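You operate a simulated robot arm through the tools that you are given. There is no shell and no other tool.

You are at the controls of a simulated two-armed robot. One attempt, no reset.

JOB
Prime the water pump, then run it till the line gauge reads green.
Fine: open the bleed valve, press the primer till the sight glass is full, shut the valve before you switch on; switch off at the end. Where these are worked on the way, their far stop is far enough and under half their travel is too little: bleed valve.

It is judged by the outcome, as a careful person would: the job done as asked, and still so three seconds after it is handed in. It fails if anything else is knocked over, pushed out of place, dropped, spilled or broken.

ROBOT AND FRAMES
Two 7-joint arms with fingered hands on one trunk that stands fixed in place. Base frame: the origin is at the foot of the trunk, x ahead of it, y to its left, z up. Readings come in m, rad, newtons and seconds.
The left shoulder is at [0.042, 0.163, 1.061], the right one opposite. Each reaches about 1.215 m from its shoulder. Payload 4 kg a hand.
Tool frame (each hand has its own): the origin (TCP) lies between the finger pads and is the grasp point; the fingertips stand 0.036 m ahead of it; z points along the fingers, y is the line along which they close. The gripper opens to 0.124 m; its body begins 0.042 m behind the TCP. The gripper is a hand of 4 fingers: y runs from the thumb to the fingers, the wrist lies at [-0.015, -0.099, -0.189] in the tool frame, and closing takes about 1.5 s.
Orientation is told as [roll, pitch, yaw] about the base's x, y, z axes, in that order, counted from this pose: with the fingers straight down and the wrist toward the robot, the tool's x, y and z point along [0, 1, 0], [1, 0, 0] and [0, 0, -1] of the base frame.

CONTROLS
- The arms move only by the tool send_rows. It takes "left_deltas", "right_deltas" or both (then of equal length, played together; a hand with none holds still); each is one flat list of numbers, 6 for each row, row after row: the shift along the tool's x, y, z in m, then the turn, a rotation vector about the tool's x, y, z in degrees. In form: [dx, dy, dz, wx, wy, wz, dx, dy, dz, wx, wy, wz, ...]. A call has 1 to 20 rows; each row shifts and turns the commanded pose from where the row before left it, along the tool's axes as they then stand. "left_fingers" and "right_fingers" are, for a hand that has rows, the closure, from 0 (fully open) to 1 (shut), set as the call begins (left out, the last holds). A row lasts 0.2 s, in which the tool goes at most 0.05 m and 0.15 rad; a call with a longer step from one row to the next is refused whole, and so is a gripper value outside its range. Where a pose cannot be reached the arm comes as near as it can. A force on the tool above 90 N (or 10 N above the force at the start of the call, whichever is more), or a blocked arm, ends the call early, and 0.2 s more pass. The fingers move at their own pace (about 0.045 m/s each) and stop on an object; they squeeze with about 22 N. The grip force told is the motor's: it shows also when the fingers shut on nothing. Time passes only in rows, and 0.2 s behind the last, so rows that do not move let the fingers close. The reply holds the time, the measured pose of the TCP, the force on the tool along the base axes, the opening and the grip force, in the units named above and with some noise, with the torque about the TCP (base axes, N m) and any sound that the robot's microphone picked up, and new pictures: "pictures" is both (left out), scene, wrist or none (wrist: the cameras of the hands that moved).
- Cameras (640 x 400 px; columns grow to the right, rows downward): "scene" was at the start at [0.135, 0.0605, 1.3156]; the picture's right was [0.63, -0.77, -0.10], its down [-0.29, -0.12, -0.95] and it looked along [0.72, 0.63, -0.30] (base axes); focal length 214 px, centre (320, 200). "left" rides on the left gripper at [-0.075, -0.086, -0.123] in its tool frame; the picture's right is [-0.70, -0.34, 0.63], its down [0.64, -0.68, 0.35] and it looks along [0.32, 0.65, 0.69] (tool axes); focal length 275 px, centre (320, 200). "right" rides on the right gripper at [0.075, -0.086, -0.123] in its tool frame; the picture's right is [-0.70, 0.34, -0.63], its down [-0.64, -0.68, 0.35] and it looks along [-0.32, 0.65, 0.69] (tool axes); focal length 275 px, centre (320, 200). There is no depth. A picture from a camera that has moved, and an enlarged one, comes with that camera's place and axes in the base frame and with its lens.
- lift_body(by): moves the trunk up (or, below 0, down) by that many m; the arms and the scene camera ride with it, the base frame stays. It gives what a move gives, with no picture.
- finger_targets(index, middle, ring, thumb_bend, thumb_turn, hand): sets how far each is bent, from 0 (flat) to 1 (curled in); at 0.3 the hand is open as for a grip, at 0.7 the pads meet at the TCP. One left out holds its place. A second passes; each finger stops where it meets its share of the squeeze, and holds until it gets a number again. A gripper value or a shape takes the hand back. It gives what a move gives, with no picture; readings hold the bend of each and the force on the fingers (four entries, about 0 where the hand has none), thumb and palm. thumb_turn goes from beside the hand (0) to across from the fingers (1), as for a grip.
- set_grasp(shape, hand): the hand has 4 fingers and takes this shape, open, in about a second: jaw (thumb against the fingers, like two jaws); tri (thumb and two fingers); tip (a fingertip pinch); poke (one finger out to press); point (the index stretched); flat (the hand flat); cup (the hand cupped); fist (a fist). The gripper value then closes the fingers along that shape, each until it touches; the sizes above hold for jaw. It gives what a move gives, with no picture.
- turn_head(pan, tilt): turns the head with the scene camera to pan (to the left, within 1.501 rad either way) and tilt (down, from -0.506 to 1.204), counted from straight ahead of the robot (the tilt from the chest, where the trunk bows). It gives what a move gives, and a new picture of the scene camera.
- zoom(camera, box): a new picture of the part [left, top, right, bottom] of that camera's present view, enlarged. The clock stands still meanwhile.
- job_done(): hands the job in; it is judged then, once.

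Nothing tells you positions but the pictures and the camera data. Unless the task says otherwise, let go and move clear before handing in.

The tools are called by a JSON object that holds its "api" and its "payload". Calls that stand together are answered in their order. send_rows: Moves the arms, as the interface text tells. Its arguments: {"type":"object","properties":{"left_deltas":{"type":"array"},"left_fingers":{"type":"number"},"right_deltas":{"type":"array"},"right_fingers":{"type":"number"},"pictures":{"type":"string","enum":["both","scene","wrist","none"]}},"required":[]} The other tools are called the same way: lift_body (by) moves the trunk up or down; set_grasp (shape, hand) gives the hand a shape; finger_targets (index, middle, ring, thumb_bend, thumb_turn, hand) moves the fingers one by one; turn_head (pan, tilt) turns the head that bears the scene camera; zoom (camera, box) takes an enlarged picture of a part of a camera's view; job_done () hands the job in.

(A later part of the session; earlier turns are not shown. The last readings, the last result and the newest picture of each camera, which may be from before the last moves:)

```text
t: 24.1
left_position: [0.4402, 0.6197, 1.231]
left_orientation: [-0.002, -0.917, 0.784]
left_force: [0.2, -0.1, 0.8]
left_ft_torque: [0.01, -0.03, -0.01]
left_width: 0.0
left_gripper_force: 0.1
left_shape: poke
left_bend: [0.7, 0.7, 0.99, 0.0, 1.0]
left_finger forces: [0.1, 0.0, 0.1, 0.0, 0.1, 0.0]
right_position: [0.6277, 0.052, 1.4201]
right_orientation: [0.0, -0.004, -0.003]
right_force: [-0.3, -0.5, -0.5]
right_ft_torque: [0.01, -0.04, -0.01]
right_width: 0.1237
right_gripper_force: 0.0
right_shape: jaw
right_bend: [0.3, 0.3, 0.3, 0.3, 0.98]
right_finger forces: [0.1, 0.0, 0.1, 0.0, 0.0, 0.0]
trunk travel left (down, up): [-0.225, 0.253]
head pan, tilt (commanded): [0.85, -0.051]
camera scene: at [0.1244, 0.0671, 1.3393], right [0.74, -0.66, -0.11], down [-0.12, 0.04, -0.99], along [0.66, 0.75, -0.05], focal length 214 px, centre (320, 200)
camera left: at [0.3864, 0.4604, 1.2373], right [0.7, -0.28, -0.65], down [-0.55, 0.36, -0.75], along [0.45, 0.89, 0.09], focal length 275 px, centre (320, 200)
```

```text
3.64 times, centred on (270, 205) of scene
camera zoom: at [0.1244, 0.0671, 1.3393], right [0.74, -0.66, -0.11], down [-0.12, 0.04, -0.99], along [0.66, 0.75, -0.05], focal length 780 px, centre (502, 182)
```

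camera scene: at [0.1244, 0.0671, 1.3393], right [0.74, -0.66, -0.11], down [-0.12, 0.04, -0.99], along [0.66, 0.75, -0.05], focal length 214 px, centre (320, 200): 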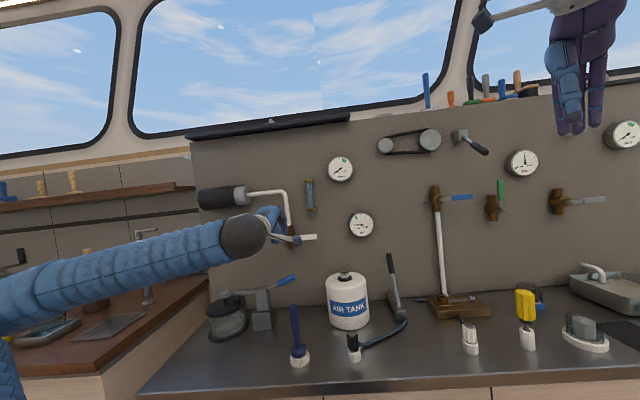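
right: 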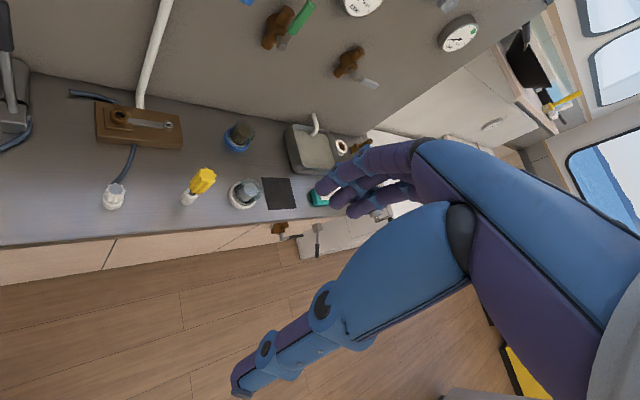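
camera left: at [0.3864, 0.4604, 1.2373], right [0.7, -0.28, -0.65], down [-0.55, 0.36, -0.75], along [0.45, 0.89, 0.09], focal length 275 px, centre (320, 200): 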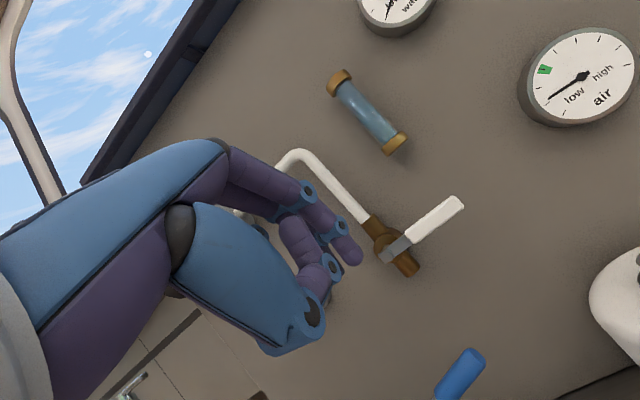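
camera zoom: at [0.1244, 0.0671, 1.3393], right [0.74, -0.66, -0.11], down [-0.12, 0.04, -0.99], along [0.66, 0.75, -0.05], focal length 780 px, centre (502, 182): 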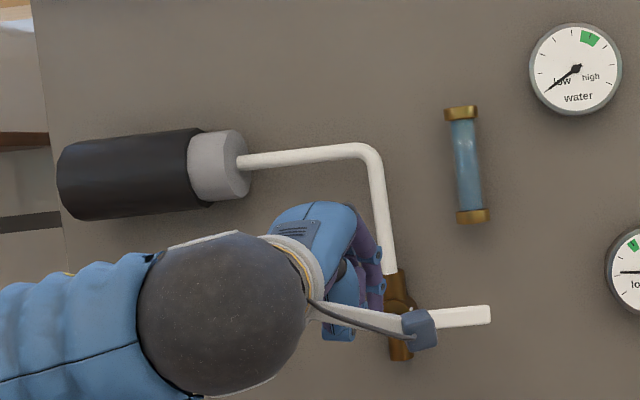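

Valve shut again (lever back horizontal) and the sight glass is still full. Next is the PUMP switch on the cabinet front (≈ n 0.62, r 0.07, z 0.73): I'll use the right hand, shaped to poke, and turn it to point forward while aiming the head so both the gauge and switch can be seen.

{"api": "set_grasp", "payload": {"shape": "poke", "hand": "right"}}

{"api": "turn_head", "payload": {"pan": 0.72, "tilt": 0.25}}

{"api": "send_rows", "payload": {"right_deltas": [0, 0, 0, 0, 0, -7.5, 0, 0, 0, 0, 0, -7.5, 0, 0, 0, 0, 0, -7.5, 0, 0, 0, 0, 0, -7.5, 0, 0, 0, 0, 0, -7.5, 0, 0, 0, 0, 0, -7.5, 0, 0, 0, -7.5, 0, 0, 0, 0, 0, -7.5, 0, 0, 0, 0, 0, -7.5, 0, 0, 0, 0, 0, -7.5, 0, 0, 0, 0, 0, -7.5, 0, 0, 0, 0, 0, -7.5, 0, 0, 0, 0, 0, -7.5, 0, 0, 0, 0, 0, -7.5, 0, 0], "pictures": "both"}}

```text
t: 25.0
left_position: [0.441, 0.6209, 1.2303]
left_orientation: [0.0, -0.916, 0.786]
left_force: [-0.3, 0.0, -0.6]
left_ft_torque: [0.01, -0.03, -0.01]
left_width: 0.0001
left_gripper_force: 0.1
left_shape: poke
left_bend: [0.7, 0.7, 0.99, 0.0, 1.0]
left_finger forces: [0.0, 0.0, 0.0, 0.1, 0.0, 0.1]
right_position: [0.6291, 0.0535, 1.4202]
right_orientation: [0.0, 0.0, -0.001]
right_force: [-0.6, -0.6, 1.1]
right_ft_torque: [0.03, 0.01, -0.01]
right_width: 0.0001
right_gripper_force: 0.0
right_shape: poke
right_bend: [0.7, 0.7, 0.99, 0.0, 1.0]
right_finger forces: [0.0, 0.1, 0.1, 0.0, 0.1, 0.0]
trunk travel left (down, up): [-0.225, 0.253]
head pan, tilt (commanded): [0.85, -0.051]
```

```text
t: 25.8
left_position: [0.4399, 0.6207, 1.2305]
left_orientation: [0.0, -0.915, 0.787]
left_force: [0.6, -0.1, -1.1]
left_ft_torque: [-0.03, 0.01, -0.01]
left_width: 0.0002
left_gripper_force: 0.0
left_shape: poke
left_bend: [0.7, 0.7, 0.99, 0.0, 1.0]
left_finger forces: [0.1, 0.1, 0.0, 0.1, 0.1, 0.0]
right_position: [0.6297, 0.0545, 1.4183]
right_orientation: [0.001, 0.0, -0.001]
right_force: [0.3, 0.4, -0.3]
right_ft_torque: [0.0, -0.01, 0.01]
right_width: 0.0001
right_gripper_force: 0.0
right_shape: poke
right_bend: [0.7, 0.7, 0.99, 0.0, 1.0]
right_finger forces: [0.1, 0.0, 0.0, 0.0, 0.1, 0.0]
trunk travel left (down, up): [-0.225, 0.253]
head pan, tilt (commanded): [0.721, 0.25]
camera scene: at [0.1325, 0.0627, 1.3102], right [0.65, -0.75, -0.1], down [-0.33, -0.16, -0.93], along [0.68, 0.64, -0.35], focal length 214 px, centre (320, 200)
```

scene: 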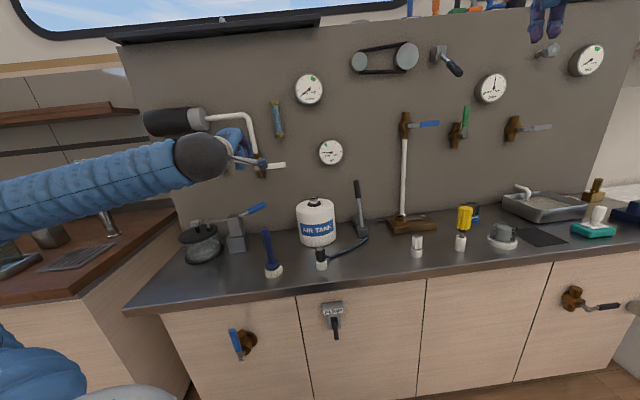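

```text
t: 28.8
left_position: [0.4399, 0.6204, 1.2289]
left_orientation: [0.003, -0.914, 0.786]
left_force: [0.5, 0.2, 0.2]
left_ft_torque: [0.01, -0.02, 0.02]
left_width: 0.0
left_gripper_force: 0.1
left_shape: poke
left_bend: [0.7, 0.7, 0.99, 0.0, 1.0]
left_finger forces: [0.0, 0.0, 0.0, 0.0, 0.0, 0.0]
right_position: [0.6308, 0.0535, 1.4198]
right_orientation: [0.003, -1.048, 0.784]
right_force: [0.7, -0.3, 0.0]
right_ft_torque: [0.01, 0.02, 0.03]
right_width: 0.0
right_gripper_force: 0.0
right_shape: poke
right_bend: [0.7, 0.7, 0.99, 0.0, 1.0]
right_finger forces: [0.0, 0.0, 0.1, 0.0, 0.0, 0.0]
trunk travel left (down, up): [-0.225, 0.253]
head pan, tilt (commanded): [0.721, 0.25]
camera scene: at [0.1333, 0.0623, 1.3099], right [0.65, -0.75, -0.1], down [-0.33, -0.16, -0.93], along [0.68, 0.64, -0.36], focal length 214 px, centre (320, 200)
camera right: at [0.4714, 0.0018, 1.4072], right [0.22, -0.76, 0.61], down [0.43, -0.48, -0.76], along [0.88, 0.43, 0.22], focal length 275 px, centre (320, 200)
```

scene: 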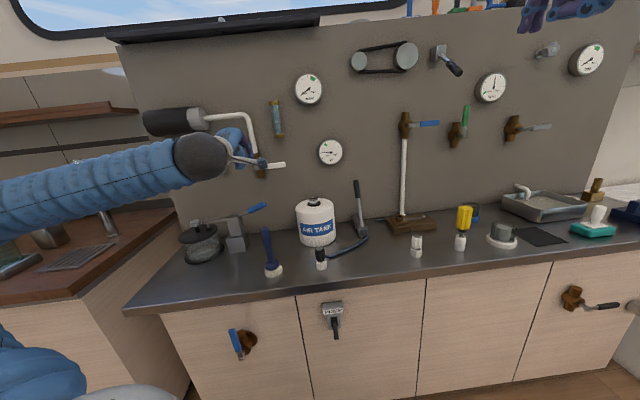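
right: 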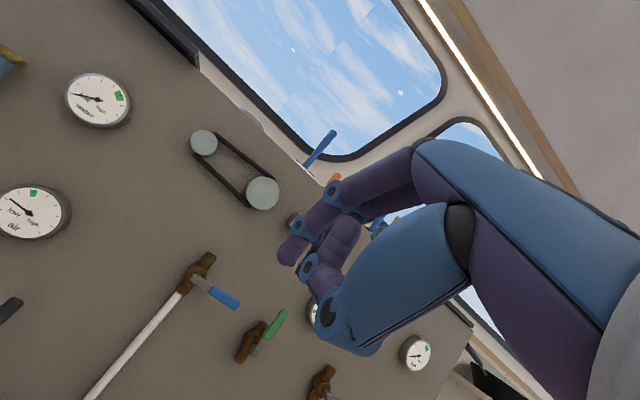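

The right hand is turned toward the bench (60° tilt). I'll bring it down and left to a standoff in front of the PUMP switch, staying well in front of the bench edge.

{"api": "send_rows", "payload": {"right_deltas": [0.022, -0.0361, 0.0189, 0, 0, 0, 0.022, -0.0361, 0.0189, 0, 0, 0, 0.022, -0.0361, 0.0189, 0, 0, 0, 0.022, -0.0361, 0.0189, 0, 0, 0, 0.022, -0.0361, 0.0189, 0, 0, 0, 0.022, -0.0361, 0.0189, 0, 0, 0, 0.022, -0.0361, 0.0189, 0, 0, 0, 0.022, -0.0361, 0.0189, 0, 0, 0, 0.022, -0.0361, 0.0189, 0, 0, 0, 0.022, -0.0361, 0.0189, 0, 0, 0, 0.022, -0.0361, 0.0189, 0, 0, 0, 0.022, -0.0361, 0.0189, 0, 0, 0], "pictures": "both"}}

```text
t: 31.4
left_position: [0.4403, 0.6193, 1.231]
left_orientation: [-0.001, -0.915, 0.785]
left_force: [-0.4, -1.0, -0.4]
left_ft_torque: [-0.02, -0.03, 0.05]
left_width: 0.0002
left_gripper_force: 0.0
left_shape: poke
left_bend: [0.7, 0.7, 0.99, 0.0, 1.0]
left_finger forces: [0.1, 0.1, 0.0, 0.0, 0.1, 0.0]
right_position: [0.506, 0.1032, 1.1255]
right_orientation: [-0.012, -1.049, 0.802]
right_force: [-0.2, -0.7, -0.7]
right_ft_torque: [-0.03, -0.03, 0.03]
right_width: 0.0001
right_gripper_force: 0.1
right_shape: poke
right_bend: [0.7, 0.7, 0.99, 0.0, 1.0]
right_finger forces: [0.0, 0.0, 0.0, 0.1, 0.0, 0.1]
right hand out of reach, approached as far as the arm can: row 6, 7, 8, 9, 10, 11, 12
trunk travel left (down, up): [-0.225, 0.253]
head pan, tilt (commanded): [0.721, 0.25]
camera scene: at [0.1324, 0.0613, 1.3103], right [0.65, -0.75, -0.1], down [-0.33, -0.16, -0.93], along [0.68, 0.64, -0.35], focal length 214 px, centre (320, 200)
camera right: at [0.3479, 0.0478, 1.1123], right [0.23, -0.76, 0.61], down [0.44, -0.48, -0.76], along [0.87, 0.44, 0.22], focal length 275 px, centre (320, 200)
```

scene: 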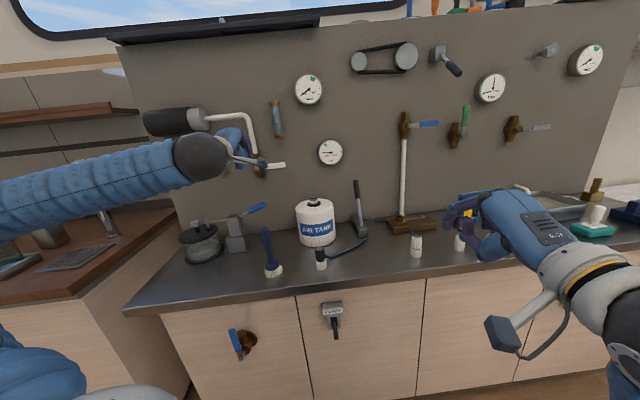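
right: 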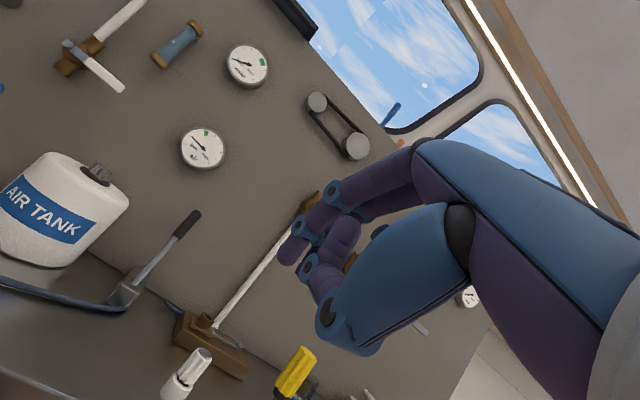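

The right arm ran out of reach in this wrist posture (elbow out, wrist below). I'll try a rolled hand (wrist to the right, like the forearm's own direction), and meanwhile pull the left hand back and up away from the bench so I can lower the trunk.

{"api": "send_rows", "payload": {"left_deltas": [0.0171, -0.0104, -0.037, 0, 0, 0, 0.0171, -0.0104, -0.037, 0, 0, 0, 0.0171, -0.0104, -0.037, 0, 0, 0, 0.0171, -0.0104, -0.037, 0, 0, 0, 0.0171, -0.0104, -0.037, 0, 0, 0, 0.0171, -0.0104, -0.037, 0, 0, 0, 0.0171, -0.0104, -0.037, 0, 0, 0], "right_deltas": [0, 0, 0, 0, 0, -7.5, 0, 0, 0, 0, 0, -7.5, 0, 0, 0, 0, 0, -7.5, 0, 0, 0, 0, 0, -7.5, 0, 0, 0, 0, 0, -7.5, 0, 0, 0, 0, 0, -7.5, 0, 0, 0, 0, 0, -7.5], "pictures": "both"}}

```text
t: 33.0
left_position: [0.1983, 0.5641, 1.3691]
left_orientation: [-0.004, -0.915, 0.786]
left_force: [-0.6, 0.3, 0.1]
left_ft_torque: [0.0, 0.0, -0.01]
left_width: 0.0
left_gripper_force: 0.0
left_shape: poke
left_bend: [0.7, 0.7, 0.99, 0.0, 1.0]
left_finger forces: [0.0, 0.0, 0.0, 0.0, 0.0, 0.0]
left hand out of reach, approached as far as the arm can: row 1, 2, 3, 4, 6
right_position: [0.5039, 0.1001, 1.1324]
right_orientation: [-0.944, -0.553, 1.991]
right_force: [-1.0, -0.9, -0.3]
right_ft_torque: [0.04, -0.01, 0.0]
right_width: 0.0002
right_gripper_force: 0.0
right_shape: poke
right_bend: [0.7, 0.7, 0.99, 0.0, 1.0]
right_finger forces: [0.1, 0.0, 0.0, 0.1, 0.0, 0.1]
trunk travel left (down, up): [-0.225, 0.253]
head pan, tilt (commanded): [0.721, 0.25]
camera scene: at [0.1305, 0.0629, 1.3107], right [0.65, -0.75, -0.1], down [-0.33, -0.16, -0.93], along [0.68, 0.64, -0.35], focal length 214 px, centre (320, 200)
camera right: at [0.4035, -0.0295, 1.0973], right [-0.01, -0.23, 0.97], down [0.91, -0.41, -0.09], along [0.42, 0.88, 0.21], focal length 275 px, centre (320, 200)
camera left: at [0.1455, 0.4044, 1.3761], right [0.7, -0.28, -0.65], down [-0.55, 0.36, -0.75], along [0.44, 0.89, 0.09], focal length 275 px, centre (320, 200)
```

scene: 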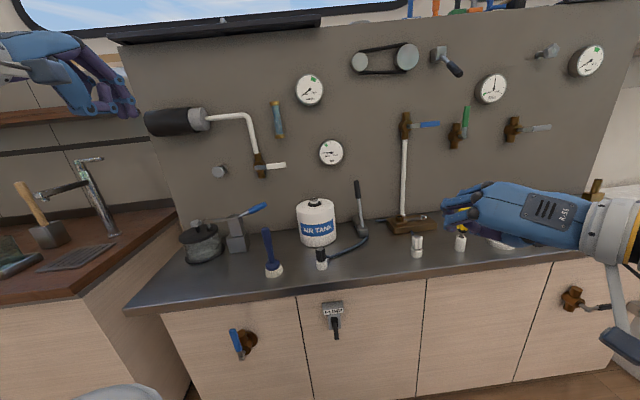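
right: 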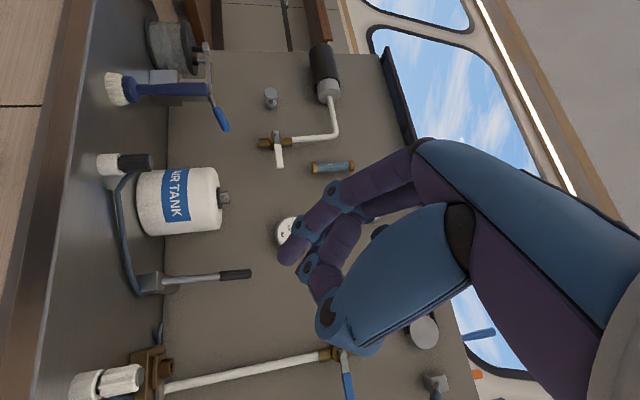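
left: 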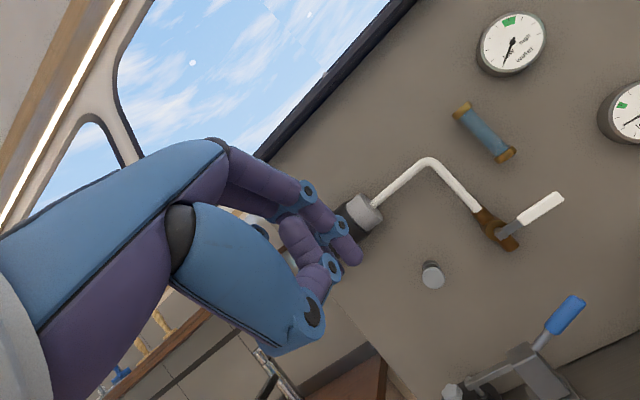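

The rolled posture is accepted by the right arm. I'll finish rolling/levelling the right hand so its finger points straight at the cabinet with the wrist to the right, then lower the trunk.

{"api": "send_rows", "payload": {"right_deltas": [0, 0, 0, 0, 0, -7.5, 0, 0, 0, 0, 0, -7.5, 0, 0, 0, 0, 0, -7.5, 0, 0, 0, 0, 0, -7.5, 0, 0, 0, 0, 0, -7.5, 0, 0, 0, 0, -7.5, 0, 0, 0, 0, 0, -7.5, 0, 0, 0, 0, 0, -7.5, 0, 0, 0, 0, 0, -7.5, 0], "pictures": "none"}}

{"api": "lift_body", "payload": {"by": -0.2}}

{"api": "turn_head", "payload": {"pan": 0.72, "tilt": 0.15}}

```text
t: 35.0
left_position: [0.2001, 0.5636, 1.3684]
left_orientation: [-0.001, -0.916, 0.787]
left_force: [0.0, 0.1, -0.4]
left_ft_torque: [-0.03, -0.02, -0.01]
left_width: 0.0
left_gripper_force: 0.0
left_shape: poke
left_bend: [0.7, 0.7, 0.99, 0.0, 1.0]
left_finger forces: [0.0, 0.0, 0.0, 0.1, 0.0, 0.0]
right_position: [0.5033, 0.1015, 1.1339]
right_orientation: [-1.433, -0.001, 2.355]
right_force: [-0.2, 0.7, 0.1]
right_ft_torque: [-0.03, -0.02, -0.04]
right_width: 0.0
right_gripper_force: 0.0
right_shape: poke
right_bend: [0.7, 0.7, 0.99, 0.0, 1.0]
right_finger forces: [0.1, 0.1, 0.1, 0.0, 0.0, 0.0]
right hand out of reach, approached as far as the arm can: row 9
trunk travel left (down, up): [-0.225, 0.253]
head pan, tilt (commanded): [0.721, 0.25]
```

```text
t: 37.2
left_position: [0.2003, 0.5628, 1.1689]
left_orientation: [-0.002, -0.917, 0.786]
left_force: [0.6, 0.0, 0.0]
left_ft_torque: [0.01, 0.02, -0.02]
left_width: 0.0001
left_gripper_force: 0.0
left_shape: poke
left_bend: [0.7, 0.7, 0.99, 0.0, 1.0]
left_finger forces: [0.0, 0.0, 0.0, 0.1, 0.1, 0.0]
right_position: [0.503, 0.1008, 0.9323]
right_orientation: [-1.431, 0.0, 2.356]
right_force: [-0.5, -0.3, 0.4]
right_ft_torque: [0.0, -0.02, 0.02]
right_width: 0.0003
right_gripper_force: 0.0
right_shape: poke
right_bend: [0.7, 0.7, 0.99, 0.0, 1.0]
right_finger forces: [0.1, 0.0, 0.0, 0.0, 0.0, 0.0]
trunk travel left (down, up): [-0.025, 0.453]
head pan, tilt (commanded): [0.721, 0.25]
```

```text
t: 37.9
left_position: [0.2017, 0.5621, 1.1686]
left_orientation: [-0.001, -0.916, 0.786]
left_force: [-1.0, -0.1, -0.4]
left_ft_torque: [-0.01, 0.03, -0.02]
left_width: 0.0
left_gripper_force: 0.0
left_shape: poke
left_bend: [0.7, 0.7, 0.99, 0.0, 1.0]
left_finger forces: [0.1, 0.1, 0.1, 0.0, 0.1, 0.0]
right_position: [0.5035, 0.1001, 0.9317]
right_orientation: [-1.43, 0.0, 2.354]
right_force: [0.0, 0.1, -0.7]
right_ft_torque: [0.0, 0.04, 0.01]
right_width: 0.0
right_gripper_force: 0.1
right_shape: poke
right_bend: [0.7, 0.7, 0.99, 0.0, 1.0]
right_finger forces: [0.0, 0.0, 0.1, 0.0, 0.0, 0.0]
trunk travel left (down, up): [-0.025, 0.453]
head pan, tilt (commanded): [0.721, 0.15]
camera scene: at [0.2742, 0.0621, 1.0409], right [0.58, -0.75, -0.31], down [-0.56, -0.1, -0.82], along [0.59, 0.65, -0.48], focal length 214 px, centre (320, 200)
```

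scene: 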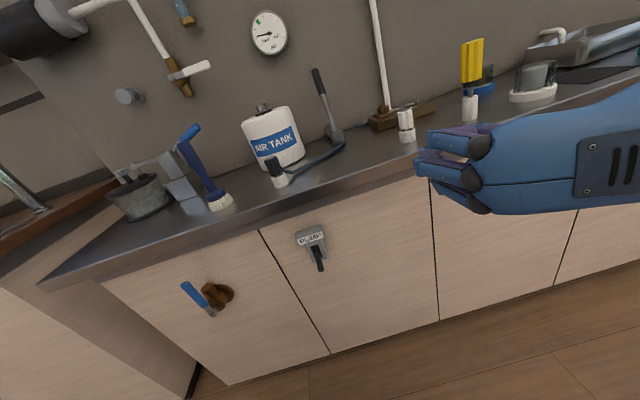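

{"api": "zoom", "payload": {"camera": "scene", "box": [270, 200, 370, 300]}}

{"api": "send_rows", "payload": {"right_deltas": [0, 0, 0, 0, 0, 0], "pictures": "wrist"}}

```text
4.00 times, centred on (320, 250) of scene
camera zoom: at [0.2742, 0.0621, 1.0409], right [0.58, -0.75, -0.31], down [-0.56, -0.1, -0.82], along [0.59, 0.65, -0.48], focal length 858 px, centre (320, 0)
```

zoom: 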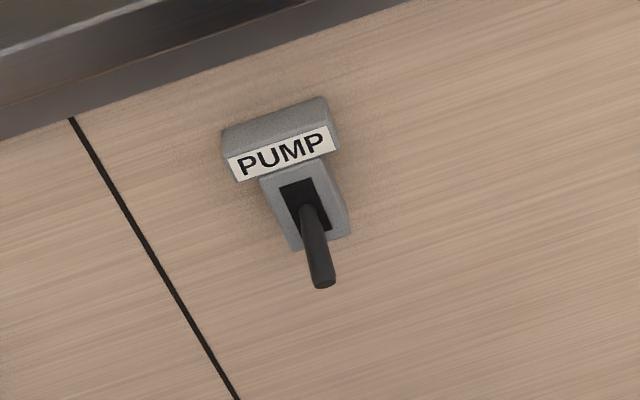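

```text
t: 38.3
left_position: [0.2017, 0.5627, 1.1686]
left_orientation: [0.0, -0.915, 0.788]
left_force: [0.7, -0.9, 0.3]
left_ft_torque: [0.05, -0.01, -0.03]
left_width: 0.0
left_gripper_force: 0.0
left_shape: poke
left_bend: [0.7, 0.7, 0.99, 0.0, 1.0]
left_finger forces: [0.1, 0.1, 0.0, 0.0, 0.0, 0.0]
right_position: [0.5042, 0.0999, 0.9324]
right_orientation: [-1.43, -0.002, 2.355]
right_force: [0.4, 1.2, 0.9]
right_ft_torque: [0.02, 0.0, 0.01]
right_width: 0.0001
right_gripper_force: 0.1
right_shape: poke
right_bend: [0.7, 0.7, 0.99, 0.0, 1.0]
right_finger forces: [0.0, 0.0, 0.0, 0.0, 0.1, 0.0]
trunk travel left (down, up): [-0.025, 0.453]
head pan, tilt (commanded): [0.721, 0.15]
camera right: at [0.4703, -0.0536, 0.8745], right [-0.61, -0.14, 0.78], down [0.79, -0.18, 0.59], along [0.06, 0.97, 0.22], focal length 275 px, centre (320, 200)
```

right: 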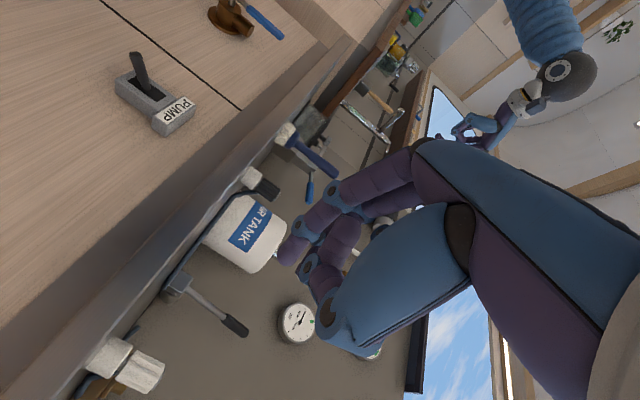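

From two views the PUMP lever's tip is at about (n 0.62, r 0.071, z 0.645), sticking outward and ~20° down. I'll bring the right hand to a standoff below and in front of it.

{"api": "send_rows", "payload": {"right_deltas": [0.036, 0.0231, 0.0073, 0, 0, 0, 0.036, 0.0231, 0.0073, 0, 0, 0, 0.036, 0.0231, 0.0073, 0, 0, 0, 0.036, 0.0231, 0.0073, 0, 0, 0, 0.036, 0.0231, 0.0073, 0, 0, 0, 0.036, 0.0231, 0.0073, 0, 0, 0, 0.036, 0.0231, 0.0073, 0, 0, 0, 0.036, 0.0231, 0.0073, 0, 0, 0, 0.036, 0.0231, 0.0073, 0, 0, 0], "pictures": "both"}}

```text
t: 40.3
left_position: [0.2029, 0.5623, 1.1684]
left_orientation: [-0.001, -0.916, 0.785]
left_force: [0.0, 0.7, 0.0]
left_ft_torque: [0.02, 0.01, 0.0]
left_width: 0.0
left_gripper_force: 0.0
left_shape: poke
left_bend: [0.7, 0.7, 0.99, 0.0, 1.0]
left_finger forces: [0.0, 0.1, 0.0, 0.1, 0.0, 0.0]
right_position: [0.3586, 0.2742, 0.8435]
right_orientation: [-1.409, 0.007, 2.351]
right_force: [-0.3, 0.6, 0.0]
right_ft_torque: [0.0, 0.0, -0.01]
right_width: 0.0001
right_gripper_force: 0.1
right_shape: poke
right_bend: [0.7, 0.7, 0.99, 0.0, 1.0]
right_finger forces: [0.0, 0.1, 0.0, 0.0, 0.0, 0.1]
right hand out of reach, approached as far as the arm can: row 2, 3, 4, 5, 6, 7, 8, 9
trunk travel left (down, up): [-0.025, 0.453]
head pan, tilt (commanded): [0.721, 0.15]
camera scene: at [0.2744, 0.0623, 1.0408], right [0.58, -0.75, -0.31], down [-0.56, -0.1, -0.82], along [0.59, 0.65, -0.48], focal length 214 px, centre (320, 200)
camera right: at [0.3238, 0.1193, 0.7906], right [-0.6, -0.12, 0.79], down [0.79, -0.17, 0.58], along [0.06, 0.98, 0.19], focal length 275 px, centre (320, 200)
```

scene: 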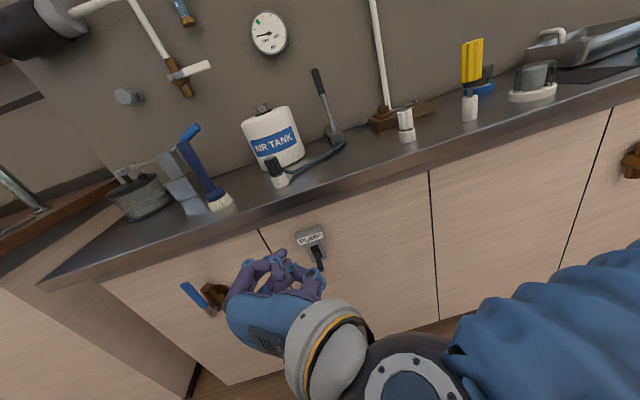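
right: 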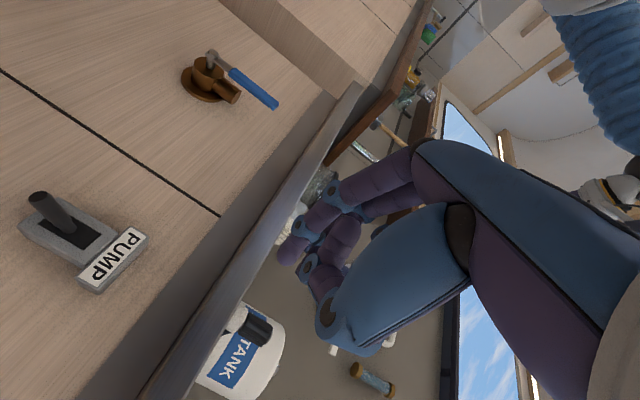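

The bowed-down trunk brings the shoulder too close to the switch (arm over-folded). Raising the trunk instead gives the right arm room to reach down, so I'll lift it now and look again.

{"api": "lift_body", "payload": {"by": 0.35}}

{"api": "turn_head", "payload": {"pan": 0.75, "tilt": 0.4}}

```text
t: 43.7
left_position: [0.2018, 0.563, 1.5182]
left_orientation: [0.0, -0.914, 0.785]
left_force: [0.3, -0.7, -0.4]
left_ft_torque: [0.02, -0.02, -0.03]
left_width: 0.0003
left_gripper_force: 0.0
left_shape: poke
left_bend: [0.7, 0.7, 0.99, 0.0, 1.0]
left_finger forces: [0.1, 0.1, 0.1, 0.0, 0.1, 0.1]
right_position: [0.237, 0.2744, 1.346]
right_orientation: [-1.743, 0.325, 2.295]
right_force: [-0.6, 0.5, 0.7]
right_ft_torque: [0.02, -0.01, 0.01]
right_width: 0.0
right_gripper_force: 0.0
right_shape: poke
right_bend: [0.7, 0.7, 0.99, 0.0, 1.0]
right_finger forces: [0.0, 0.1, 0.1, 0.0, 0.0, 0.1]
trunk travel left (down, up): [-0.375, 0.103]
head pan, tilt (commanded): [0.721, 0.15]
```

```text
t: 44.5
left_position: [0.201, 0.5624, 1.5184]
left_orientation: [0.001, -0.914, 0.785]
left_force: [0.0, 0.2, 0.1]
left_ft_torque: [0.0, -0.01, -0.03]
left_width: 0.0001
left_gripper_force: 0.0
left_shape: poke
left_bend: [0.7, 0.7, 0.99, 0.0, 1.0]
left_finger forces: [0.0, 0.0, 0.1, 0.1, 0.0, 0.0]
right_position: [0.2364, 0.2747, 1.3468]
right_orientation: [-1.747, 0.323, 2.295]
right_force: [0.4, 0.4, -0.9]
right_ft_torque: [0.0, 0.03, 0.0]
right_width: 0.0
right_gripper_force: 0.0
right_shape: poke
right_bend: [0.7, 0.7, 0.99, 0.0, 1.0]
right_finger forces: [0.0, 0.0, 0.1, 0.0, 0.1, 0.0]
trunk travel left (down, up): [-0.375, 0.103]
head pan, tilt (commanded): [0.75, 0.4]
camera scene: at [0.0712, 0.0642, 1.4623], right [0.68, -0.73, -0.02], down [-0.31, -0.27, -0.91], along [0.66, 0.63, -0.41], focal length 214 px, centre (320, 200)
```

scene: 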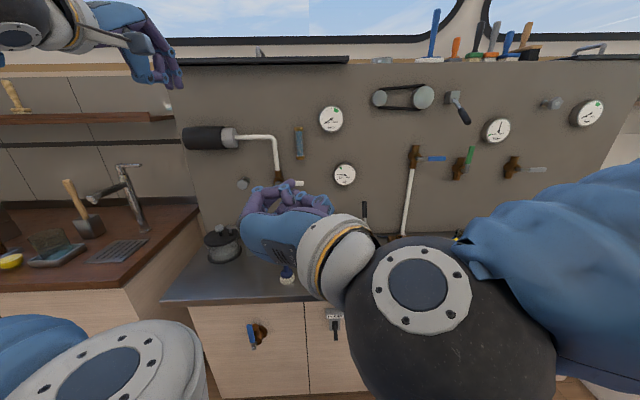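

The arm folded close to the chest while the trunk rose. I'll first take the right hand forward-down-right into open space in front of the bench, where the elbow has room.

{"api": "send_rows", "payload": {"right_deltas": [0.0403, -0.0049, 0.0081, 0, 0, 0, 0.0403, -0.0049, 0.0081, 0, 0, 0, 0.0403, -0.0049, 0.0081, 0, 0, 0, 0.0403, -0.0049, 0.0081, 0, 0, 0, 0.0403, -0.0049, 0.0081, 0, 0, 0, 0.0403, -0.0049, 0.0081, 0, 0, 0, 0.0403, -0.0049, 0.0081, 0, 0, 0, 0.0403, -0.0049, 0.0081, 0, 0, 0, 0.0403, -0.0049, 0.0081, 0, 0, 0, 0.0403, -0.0049, 0.0081, 0, 0, 0], "pictures": "both"}}

```text
t: 46.7
left_position: [0.2021, 0.5621, 1.5192]
left_orientation: [-0.001, -0.915, 0.785]
left_force: [-0.1, -0.5, -1.2]
left_ft_torque: [0.0, 0.02, -0.01]
left_width: 0.0002
left_gripper_force: 0.1
left_shape: poke
left_bend: [0.7, 0.7, 0.99, 0.0, 1.0]
left_finger forces: [0.0, 0.0, 0.0, 0.0, 0.0, 0.1]
right_position: [0.2493, 0.272, 1.333]
right_orientation: [-1.717, 0.331, 2.29]
right_force: [1.0, 0.5, 0.5]
right_ft_torque: [0.01, 0.0, 0.0]
right_width: 0.0
right_gripper_force: 0.0
right_shape: poke
right_bend: [0.7, 0.7, 0.99, 0.0, 1.0]
right_finger forces: [0.0, 0.0, 0.1, 0.0, 0.0, 0.0]
right hand out of reach, approached as far as the arm can: row 1, 2, 3, 4, 5, 6, 7, 8, 9, 10
trunk travel left (down, up): [-0.375, 0.103]
head pan, tilt (commanded): [0.75, 0.4]
camera scene: at [0.0713, 0.0643, 1.4622], right [0.68, -0.73, -0.02], down [-0.31, -0.27, -0.91], along [0.66, 0.63, -0.41], focal length 214 px, centre (320, 200)
camera right: at [0.2388, 0.1151, 1.274], right [-0.89, -0.09, 0.45], down [0.46, -0.15, 0.87], along [-0.01, 0.98, 0.18], focal length 275 px, centre (320, 200)
```

scene: 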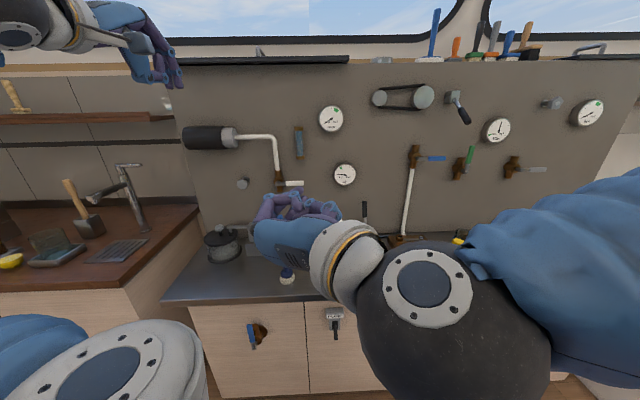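
right: 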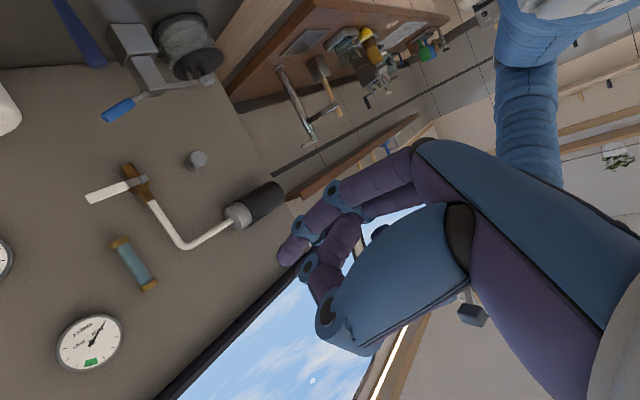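

The arm is at a joint limit in that rolled pose. I'll unroll the hand back toward palm-down while easing forward and to the right.

{"api": "send_rows", "payload": {"right_deltas": [0, -0.01, 0.01, 0, 0, 8, 0, -0.01, 0.01, 0, 0, 8, 0, -0.01, 0.01, 0, 0, 8, 0, -0.01, 0.01, 0, 0, 8, 0, -0.01, 0.01, 0, 0, 8, 0, -0.01, 0.01, 0, 0, 8, 0, 0, 0.01, 0, 0, 8, 0, 0, 0.01, 0, 0, 8], "pictures": "scene"}}

```text
t: 48.5
left_position: [0.2025, 0.5624, 1.5179]
left_orientation: [-0.001, -0.915, 0.786]
left_force: [-0.2, -0.7, 0.2]
left_ft_torque: [0.0, -0.01, -0.02]
left_width: 0.0
left_gripper_force: 0.2
left_shape: poke
left_bend: [0.7, 0.7, 0.99, 0.0, 1.0]
left_finger forces: [0.1, 0.1, 0.0, 0.0, 0.0, 0.1]
right_position: [0.3154, 0.1824, 1.5396]
right_orientation: [-1.775, -0.77, 2.507]
right_force: [0.3, 0.0, 0.1]
right_ft_torque: [0.02, -0.02, -0.02]
right_width: 0.0002
right_gripper_force: 0.1
right_shape: poke
right_bend: [0.7, 0.7, 0.99, 0.0, 1.0]
right_finger forces: [0.1, 0.0, 0.0, 0.1, 0.0, 0.0]
right hand out of reach, approached as far as the arm can: row 1, 2, 3, 4, 5, 6, 7, 8
trunk travel left (down, up): [-0.375, 0.103]
head pan, tilt (commanded): [0.75, 0.4]
camera scene: at [0.0718, 0.0646, 1.4621], right [0.68, -0.73, -0.02], down [-0.31, -0.27, -0.91], along [0.66, 0.63, -0.41], focal length 214 px, centre (320, 200)
```

scene: 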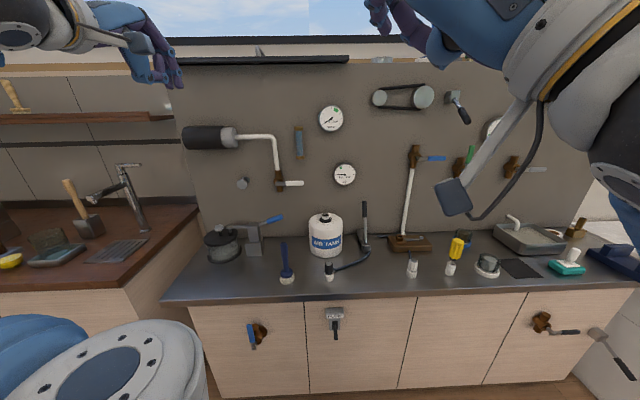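

The right hand is moving again (it is now up in front of the camera, half-rolled). I'll carry it right and forward, then finish turning it palm-down.

{"api": "send_rows", "payload": {"right_deltas": [-0.0277, -0.0313, 0.0165, 0, 0, 0, -0.0277, -0.0313, 0.0165, 0, 0, 0, -0.0277, -0.0313, 0.0165, 0, 0, 0, -0.0277, -0.0313, 0.0165, 0, 0, 0, -0.0277, -0.0313, 0.0165, 0, 0, 0, -0.0277, -0.0313, 0.0165, 0, 0, 0, 0, 0, 0, 0, 0, 7.5, 0, 0, 0, 0, 0, 7.5, 0, 0, 0, 0, 0, 7.5, 0, 0, 0, 0, 0, 7.5, 0, 0, 0, 0, 0, 7.5, 0, 0, 0, 0, 0, 7.5], "pictures": "scene"}}

```text
t: 51.1
left_position: [0.2015, 0.5656, 1.5183]
left_orientation: [-0.004, -0.915, 0.786]
left_force: [1.6, 1.2, -0.1]
left_ft_torque: [-0.01, -0.01, -0.04]
left_width: 0.0001
left_gripper_force: 0.0
left_shape: poke
left_bend: [0.7, 0.7, 0.99, 0.0, 1.0]
left_finger forces: [0.1, 0.0, 0.1, 0.0, 0.0, 0.0]
right_position: [0.5616, 0.0781, 1.5409]
right_orientation: [3.12, -1.407, -2.339]
right_force: [-0.3, -0.1, 0.4]
right_ft_torque: [0.01, 0.01, 0.01]
right_width: 0.0
right_gripper_force: 0.0
right_shape: poke
right_bend: [0.7, 0.7, 0.99, 0.0, 1.0]
right_finger forces: [0.1, 0.0, 0.0, 0.0, 0.0, 0.1]
trunk travel left (down, up): [-0.375, 0.103]
head pan, tilt (commanded): [0.75, 0.4]
camera scene: at [0.0706, 0.0668, 1.4621], right [0.68, -0.73, -0.02], down [-0.31, -0.27, -0.91], along [0.66, 0.63, -0.41], focal length 214 px, centre (320, 200)
```

scene: 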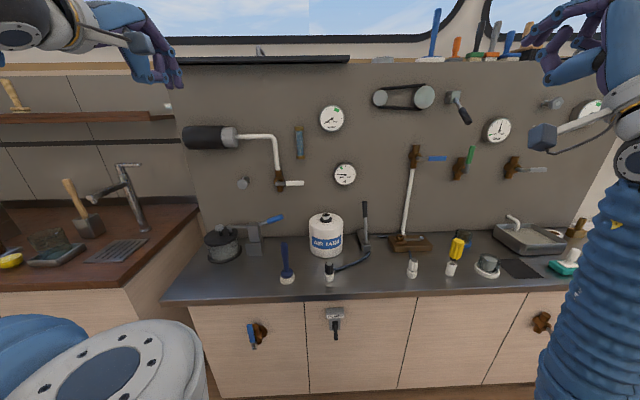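

Now it moves freely, with the elbow hanging below – a good posture. I'll level the finger and go straight down in front of the bench.

{"api": "send_rows", "payload": {"right_deltas": [0, 0, 0, 7, 0, 0, 0, 0, 0, 7, 0, 0, 0, 0, 0, 7, 0, 0, 0, -0.0445, 0.0112, 0, 0, 0, 0, -0.0445, 0.0112, 0, 0, 0, 0, -0.0445, 0.0112, 0, 0, 0, 0, -0.0445, 0.0112, 0, 0, 0, 0, -0.0445, 0.0112, 0, 0, 0, 0, -0.0445, 0.0112, 0, 0, 0, 0, -0.0445, 0.0112, 0, 0, 0, 0, -0.0445, 0.0112, 0, 0, 0, 0, -0.0445, 0.0112, 0, 0, 0], "pictures": "scene"}}

```text
t: 53.7
left_position: [0.2013, 0.5622, 1.5191]
left_orientation: [0.0, -0.917, 0.786]
left_force: [0.0, -0.5, 0.2]
left_ft_torque: [0.02, 0.0, -0.01]
left_width: 0.0001
left_gripper_force: 0.0
left_shape: poke
left_bend: [0.7, 0.7, 0.99, 0.0, 1.0]
left_finger forces: [0.1, 0.0, 0.0, 0.1, 0.1, 0.0]
right_position: [0.5705, 0.0928, 1.1288]
right_orientation: [0.028, -1.368, 0.762]
right_force: [-0.4, -0.3, -0.6]
right_ft_torque: [0.01, -0.02, 0.01]
right_width: 0.0
right_gripper_force: 0.0
right_shape: poke
right_bend: [0.7, 0.7, 0.99, 0.0, 1.0]
right_finger forces: [0.0, 0.1, 0.0, 0.1, 0.1, 0.0]
trunk travel left (down, up): [-0.375, 0.103]
head pan, tilt (commanded): [0.75, 0.4]
camera scene: at [0.0712, 0.0637, 1.4622], right [0.68, -0.73, -0.02], down [-0.31, -0.27, -0.91], along [0.66, 0.63, -0.41], focal length 214 px, centre (320, 200)
```

scene: 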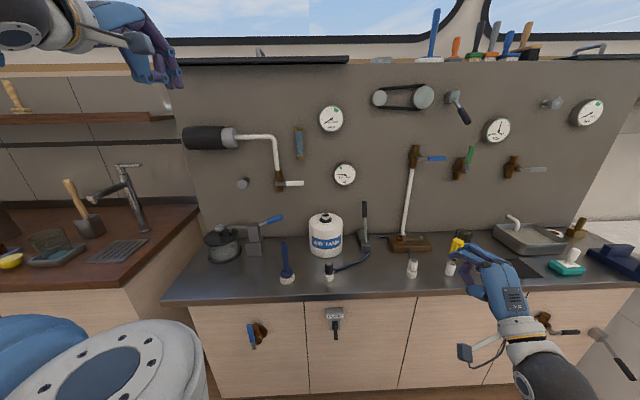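

{"api": "send_rows", "payload": {"right_deltas": [0, -0.0445, 0.0095, 0, 0, 0, 0, -0.0445, 0.0095, 0, 0, 0, 0, -0.0445, 0.0095, 0, 0, 0, 0, -0.0445, 0.0095, 0, 0, 0, 0, -0.0445, 0.0095, 0, 0, 0, 0, -0.0445, 0.0095, 0, 0, 0, 0, -0.0445, 0.0095, 0, 0, 0, 0, -0.0445, 0.0095, 0, 0, 0], "pictures": "scene"}}

```text
t: 55.5
left_position: [0.2033, 0.5624, 1.5199]
left_orientation: [-0.001, -0.915, 0.785]
left_force: [-1.2, 0.4, 0.0]
left_ft_torque: [-0.02, 0.0, 0.0]
left_width: 0.0002
left_gripper_force: 0.1
left_shape: poke
left_bend: [0.7, 0.7, 0.99, 0.0, 1.0]
left_finger forces: [0.1, 0.1, 0.0, 0.0, 0.1, 0.1]
right_position: [0.6129, 0.0427, 0.775]
right_orientation: [0.055, -1.37, 0.737]
right_force: [-0.2, -0.5, -0.3]
right_ft_torque: [-0.04, 0.02, 0.0]
right_width: 0.0
right_gripper_force: 0.1
right_shape: poke
right_bend: [0.7, 0.7, 0.99, 0.0, 1.0]
right_finger forces: [0.1, 0.0, 0.0, 0.0, 0.0, 0.0]
right hand out of reach, approached as far as the arm can: row 1, 2, 3, 4, 5, 6, 7, 8
trunk travel left (down, up): [-0.375, 0.103]
head pan, tilt (commanded): [0.75, 0.4]
camera scene: at [0.0716, 0.0639, 1.4622], right [0.68, -0.73, -0.02], down [-0.31, -0.27, -0.91], along [0.66, 0.63, -0.41], focal length 214 px, centre (320, 200)
```

scene: 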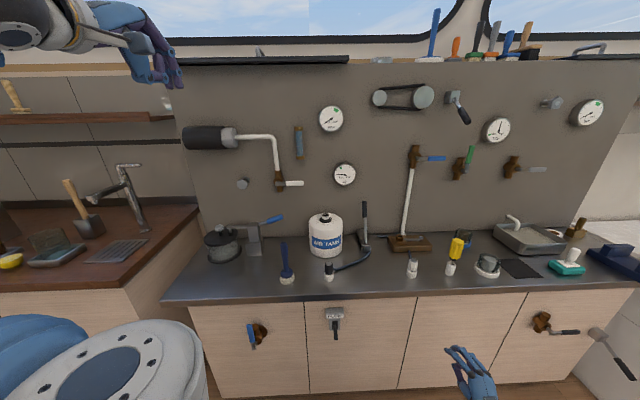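

{"api": "send_rows", "payload": {"right_deltas": [0.045, 0, 0, 0, 0, 0, 0.045, 0, 0, 0, 0, 0, 0.045, 0, 0, 0, 0, 0, 0.045, 0, 0, 0, 0, 0, 0.045, 0, 0, 0, 0, 0], "pictures": "scene"}}

```text
t: 56.7
left_position: [0.201, 0.5627, 1.5192]
left_orientation: [0.0, -0.916, 0.785]
left_force: [-0.6, -0.1, 0.8]
left_ft_torque: [-0.01, -0.01, 0.02]
left_width: 0.0
left_gripper_force: 0.1
left_shape: poke
left_bend: [0.7, 0.7, 0.99, 0.0, 1.0]
left_finger forces: [0.0, 0.1, 0.0, 0.0, 0.0, 0.0]
right_position: [0.5548, 0.0825, 0.7979]
right_orientation: [0.278, -1.357, 0.584]
right_force: [0.2, -0.1, -0.2]
right_ft_torque: [0.04, -0.02, 0.0]
right_width: 0.0
right_gripper_force: 0.1
right_shape: poke
right_bend: [0.7, 0.7, 0.99, 0.0, 1.0]
right_finger forces: [0.1, 0.0, 0.0, 0.0, 0.1, 0.1]
right hand out of reach, approached as far as the arm can: row 1, 2, 3, 4, 5
trunk travel left (down, up): [-0.375, 0.103]
head pan, tilt (commanded): [0.75, 0.4]
camera scene: at [0.0709, 0.0641, 1.4622], right [0.68, -0.73, -0.02], down [-0.31, -0.27, -0.91], along [0.66, 0.63, -0.41], focal length 214 px, centre (320, 200)
```

scene: 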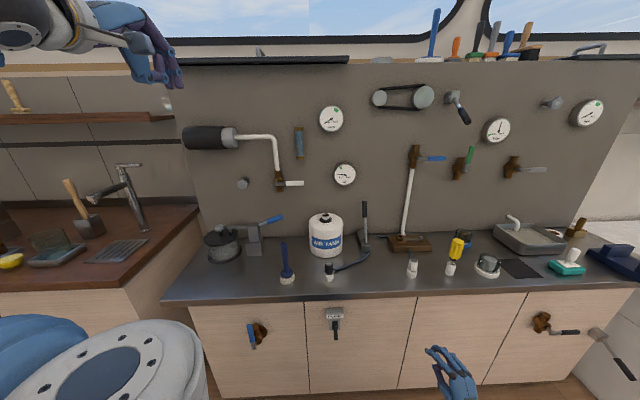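

The right wrist can't stay level that low. I'll change the plan for the right hand: fingers pointing sideways (left) with the wrist coming from the right, finger passing under the lever. First I return the fingers to pointing down here in open space.

{"api": "send_rows", "payload": {"right_deltas": [0, 0, 0, 8, 0, 0, 0, 0, 0, 8, 0, 0, 0, 0, 0, 8, 0, 0, 0, 0, 0, 8, 0, 0, 0, 0, 0, 8, 0, 0, 0, 0, 0, 8, 0, 0, 0, 0, 0, 8, 0, 0, 0, 0, 0, 8, 0, 0], "pictures": "scene"}}

```text
t: 58.5
left_position: [0.2016, 0.5623, 1.5195]
left_orientation: [-0.002, -0.915, 0.784]
left_force: [-0.8, 0.0, -0.6]
left_ft_torque: [0.0, 0.0, 0.03]
left_width: 0.0
left_gripper_force: 0.0
left_shape: poke
left_bend: [0.7, 0.7, 0.99, 0.0, 1.0]
left_finger forces: [0.0, 0.1, 0.1, 0.0, 0.1, 0.0]
right_position: [0.5672, 0.0712, 0.7996]
right_orientation: [0.034, -0.244, 0.814]
right_force: [0.0, -0.1, -0.1]
right_ft_torque: [-0.02, 0.06, 0.05]
right_width: 0.0
right_gripper_force: 0.1
right_shape: poke
right_bend: [0.7, 0.7, 0.99, 0.0, 1.0]
right_finger forces: [0.1, 0.1, 0.0, 0.0, 0.0, 0.1]
right hand out of reach, approached as far as the arm can: row 1
trunk travel left (down, up): [-0.375, 0.103]
head pan, tilt (commanded): [0.75, 0.4]
camera scene: at [0.0719, 0.0645, 1.4622], right [0.68, -0.73, -0.02], down [-0.31, -0.27, -0.91], along [0.66, 0.63, -0.41], focal length 214 px, centre (320, 200)
```

scene: 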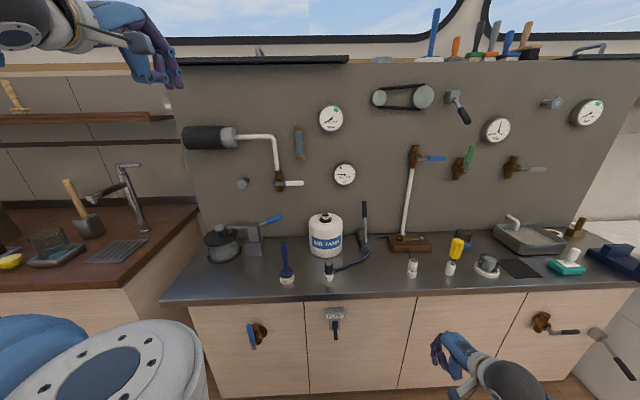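

{"api": "send_rows", "payload": {"right_deltas": [0, 0, 0, 0, 7.5, 0, 0, 0, 0, 0, 7.5, 0, 0, 0, 0, 0, 7.5, 0, 0, 0, 0, 0, 7.5, 0, 0, 0, 0, 0, 7.5, 0, 0, 0, 0, 0, 7.5, 0, 0, 0, 0, 0, 7.5, 0, 0, 0, 0, 0, 7.5, 0], "pictures": "both"}}

```text
t: 60.3
left_position: [0.2021, 0.562, 1.5203]
left_orientation: [0.001, -0.916, 0.785]
left_force: [-0.7, 0.3, -0.8]
left_ft_torque: [-0.02, -0.01, 0.0]
left_width: 0.0001
left_gripper_force: 0.0
left_shape: poke
left_bend: [0.7, 0.7, 0.99, 0.0, 1.0]
left_finger forces: [0.0, 0.0, 0.0, 0.0, 0.0, 0.1]
right_position: [0.5668, 0.0717, 0.801]
right_orientation: [0.69, -0.248, 0.813]
right_force: [0.8, -0.6, 0.1]
right_ft_torque: [-0.02, -0.01, 0.03]
right_width: 0.0
right_gripper_force: 0.0
right_shape: poke
right_bend: [0.7, 0.7, 0.99, 0.0, 1.0]
right_finger forces: [0.1, 0.1, 0.0, 0.1, 0.0, 0.0]
right hand out of reach, approached as far as the arm can: row 6, 7, 8
trunk travel left (down, up): [-0.375, 0.103]
head pan, tilt (commanded): [0.75, 0.4]
camera scene: at [0.0713, 0.0641, 1.4622], right [0.68, -0.73, -0.02], down [-0.31, -0.27, -0.91], along [0.66, 0.63, -0.41], focal length 214 px, centre (320, 200)
camera right: at [0.4995, -0.0278, 0.9176], right [0.9, -0.42, 0.13], down [-0.14, -0.55, -0.82], along [0.41, 0.72, -0.55], focal length 275 px, centre (320, 200)
```

scene: 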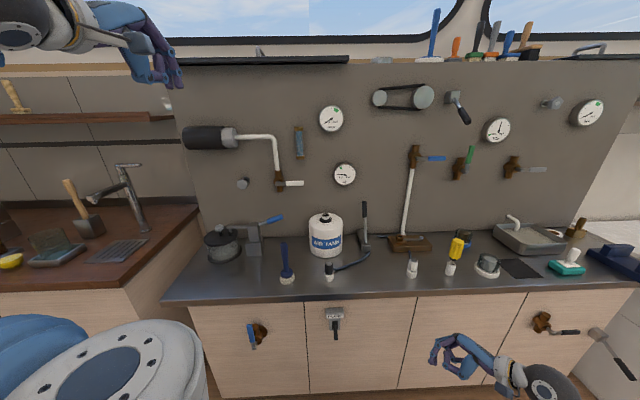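
right: 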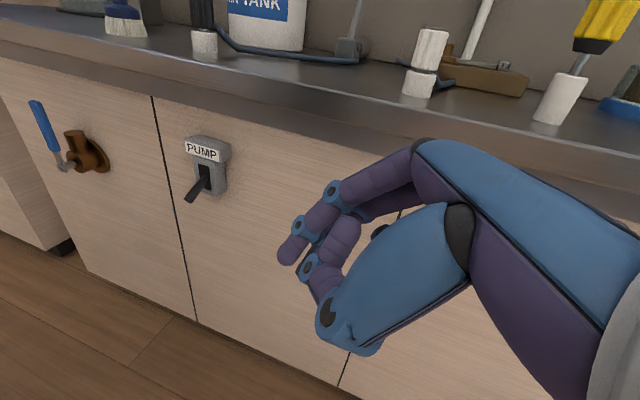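

The right hand now points down-left with the wrist on the right; the wrist camera confirms the lever tip at (n 0.62, r 0.072, z 0.645). I'll bring the hand left and down to sit in front of and below the lever.

{"api": "send_rows", "payload": {"right_deltas": [0.0092, 0.0008, 0.0413, 0, 0, 0, 0.0092, 0.0008, 0.0413, 0, 0, 0, 0.0092, 0.0008, 0.0413, 0, 0, 0, 0.0092, 0.0008, 0.0413, 0, 0, 0, 0.0092, 0.0008, 0.0413, 0, 0, 0, 0.0092, 0.0008, 0.0413, 0, 0, 0, 0.0092, 0.0008, 0.0413, 0, 0, 0, 0.0092, 0.0008, 0.0413, 0, 0, 0], "pictures": "both"}}

```text
t: 62.1
left_position: [0.2014, 0.5631, 1.519]
left_orientation: [-0.003, -0.912, 0.786]
left_force: [0.1, 0.3, 0.4]
left_ft_torque: [-0.01, -0.02, 0.03]
left_width: 0.0002
left_gripper_force: 0.0
left_shape: poke
left_bend: [0.7, 0.7, 0.99, 0.0, 1.0]
left_finger forces: [0.1, 0.1, 0.0, 0.1, 0.0, 0.1]
right_position: [0.4098, 0.2995, 0.6016]
right_orientation: [0.689, -0.247, 0.812]
right_force: [0.0, 0.7, 0.2]
right_ft_torque: [0.01, 0.03, 0.0]
right_width: 0.0001
right_gripper_force: 0.0
right_shape: poke
right_bend: [0.7, 0.7, 0.99, 0.0, 1.0]
right_finger forces: [0.1, 0.0, 0.1, 0.0, 0.0, 0.1]
trunk travel left (down, up): [-0.375, 0.103]
head pan, tilt (commanded): [0.75, 0.4]
camera scene: at [0.0712, 0.065, 1.4621], right [0.68, -0.73, -0.02], down [-0.31, -0.27, -0.91], along [0.66, 0.63, -0.41], focal length 214 px, centre (320, 200)
camera right: at [0.3436, 0.1988, 0.7179], right [0.9, -0.42, 0.13], down [-0.14, -0.55, -0.82], along [0.41, 0.72, -0.55], focal length 275 px, centre (320, 200)
```

scene: 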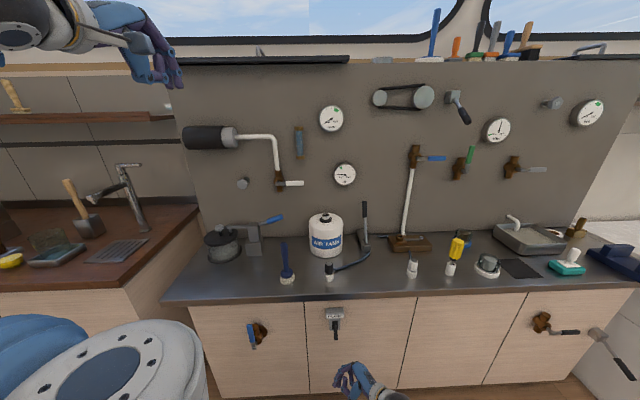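
right: 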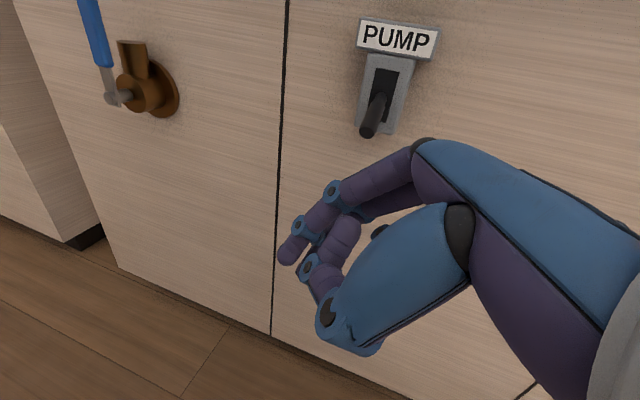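

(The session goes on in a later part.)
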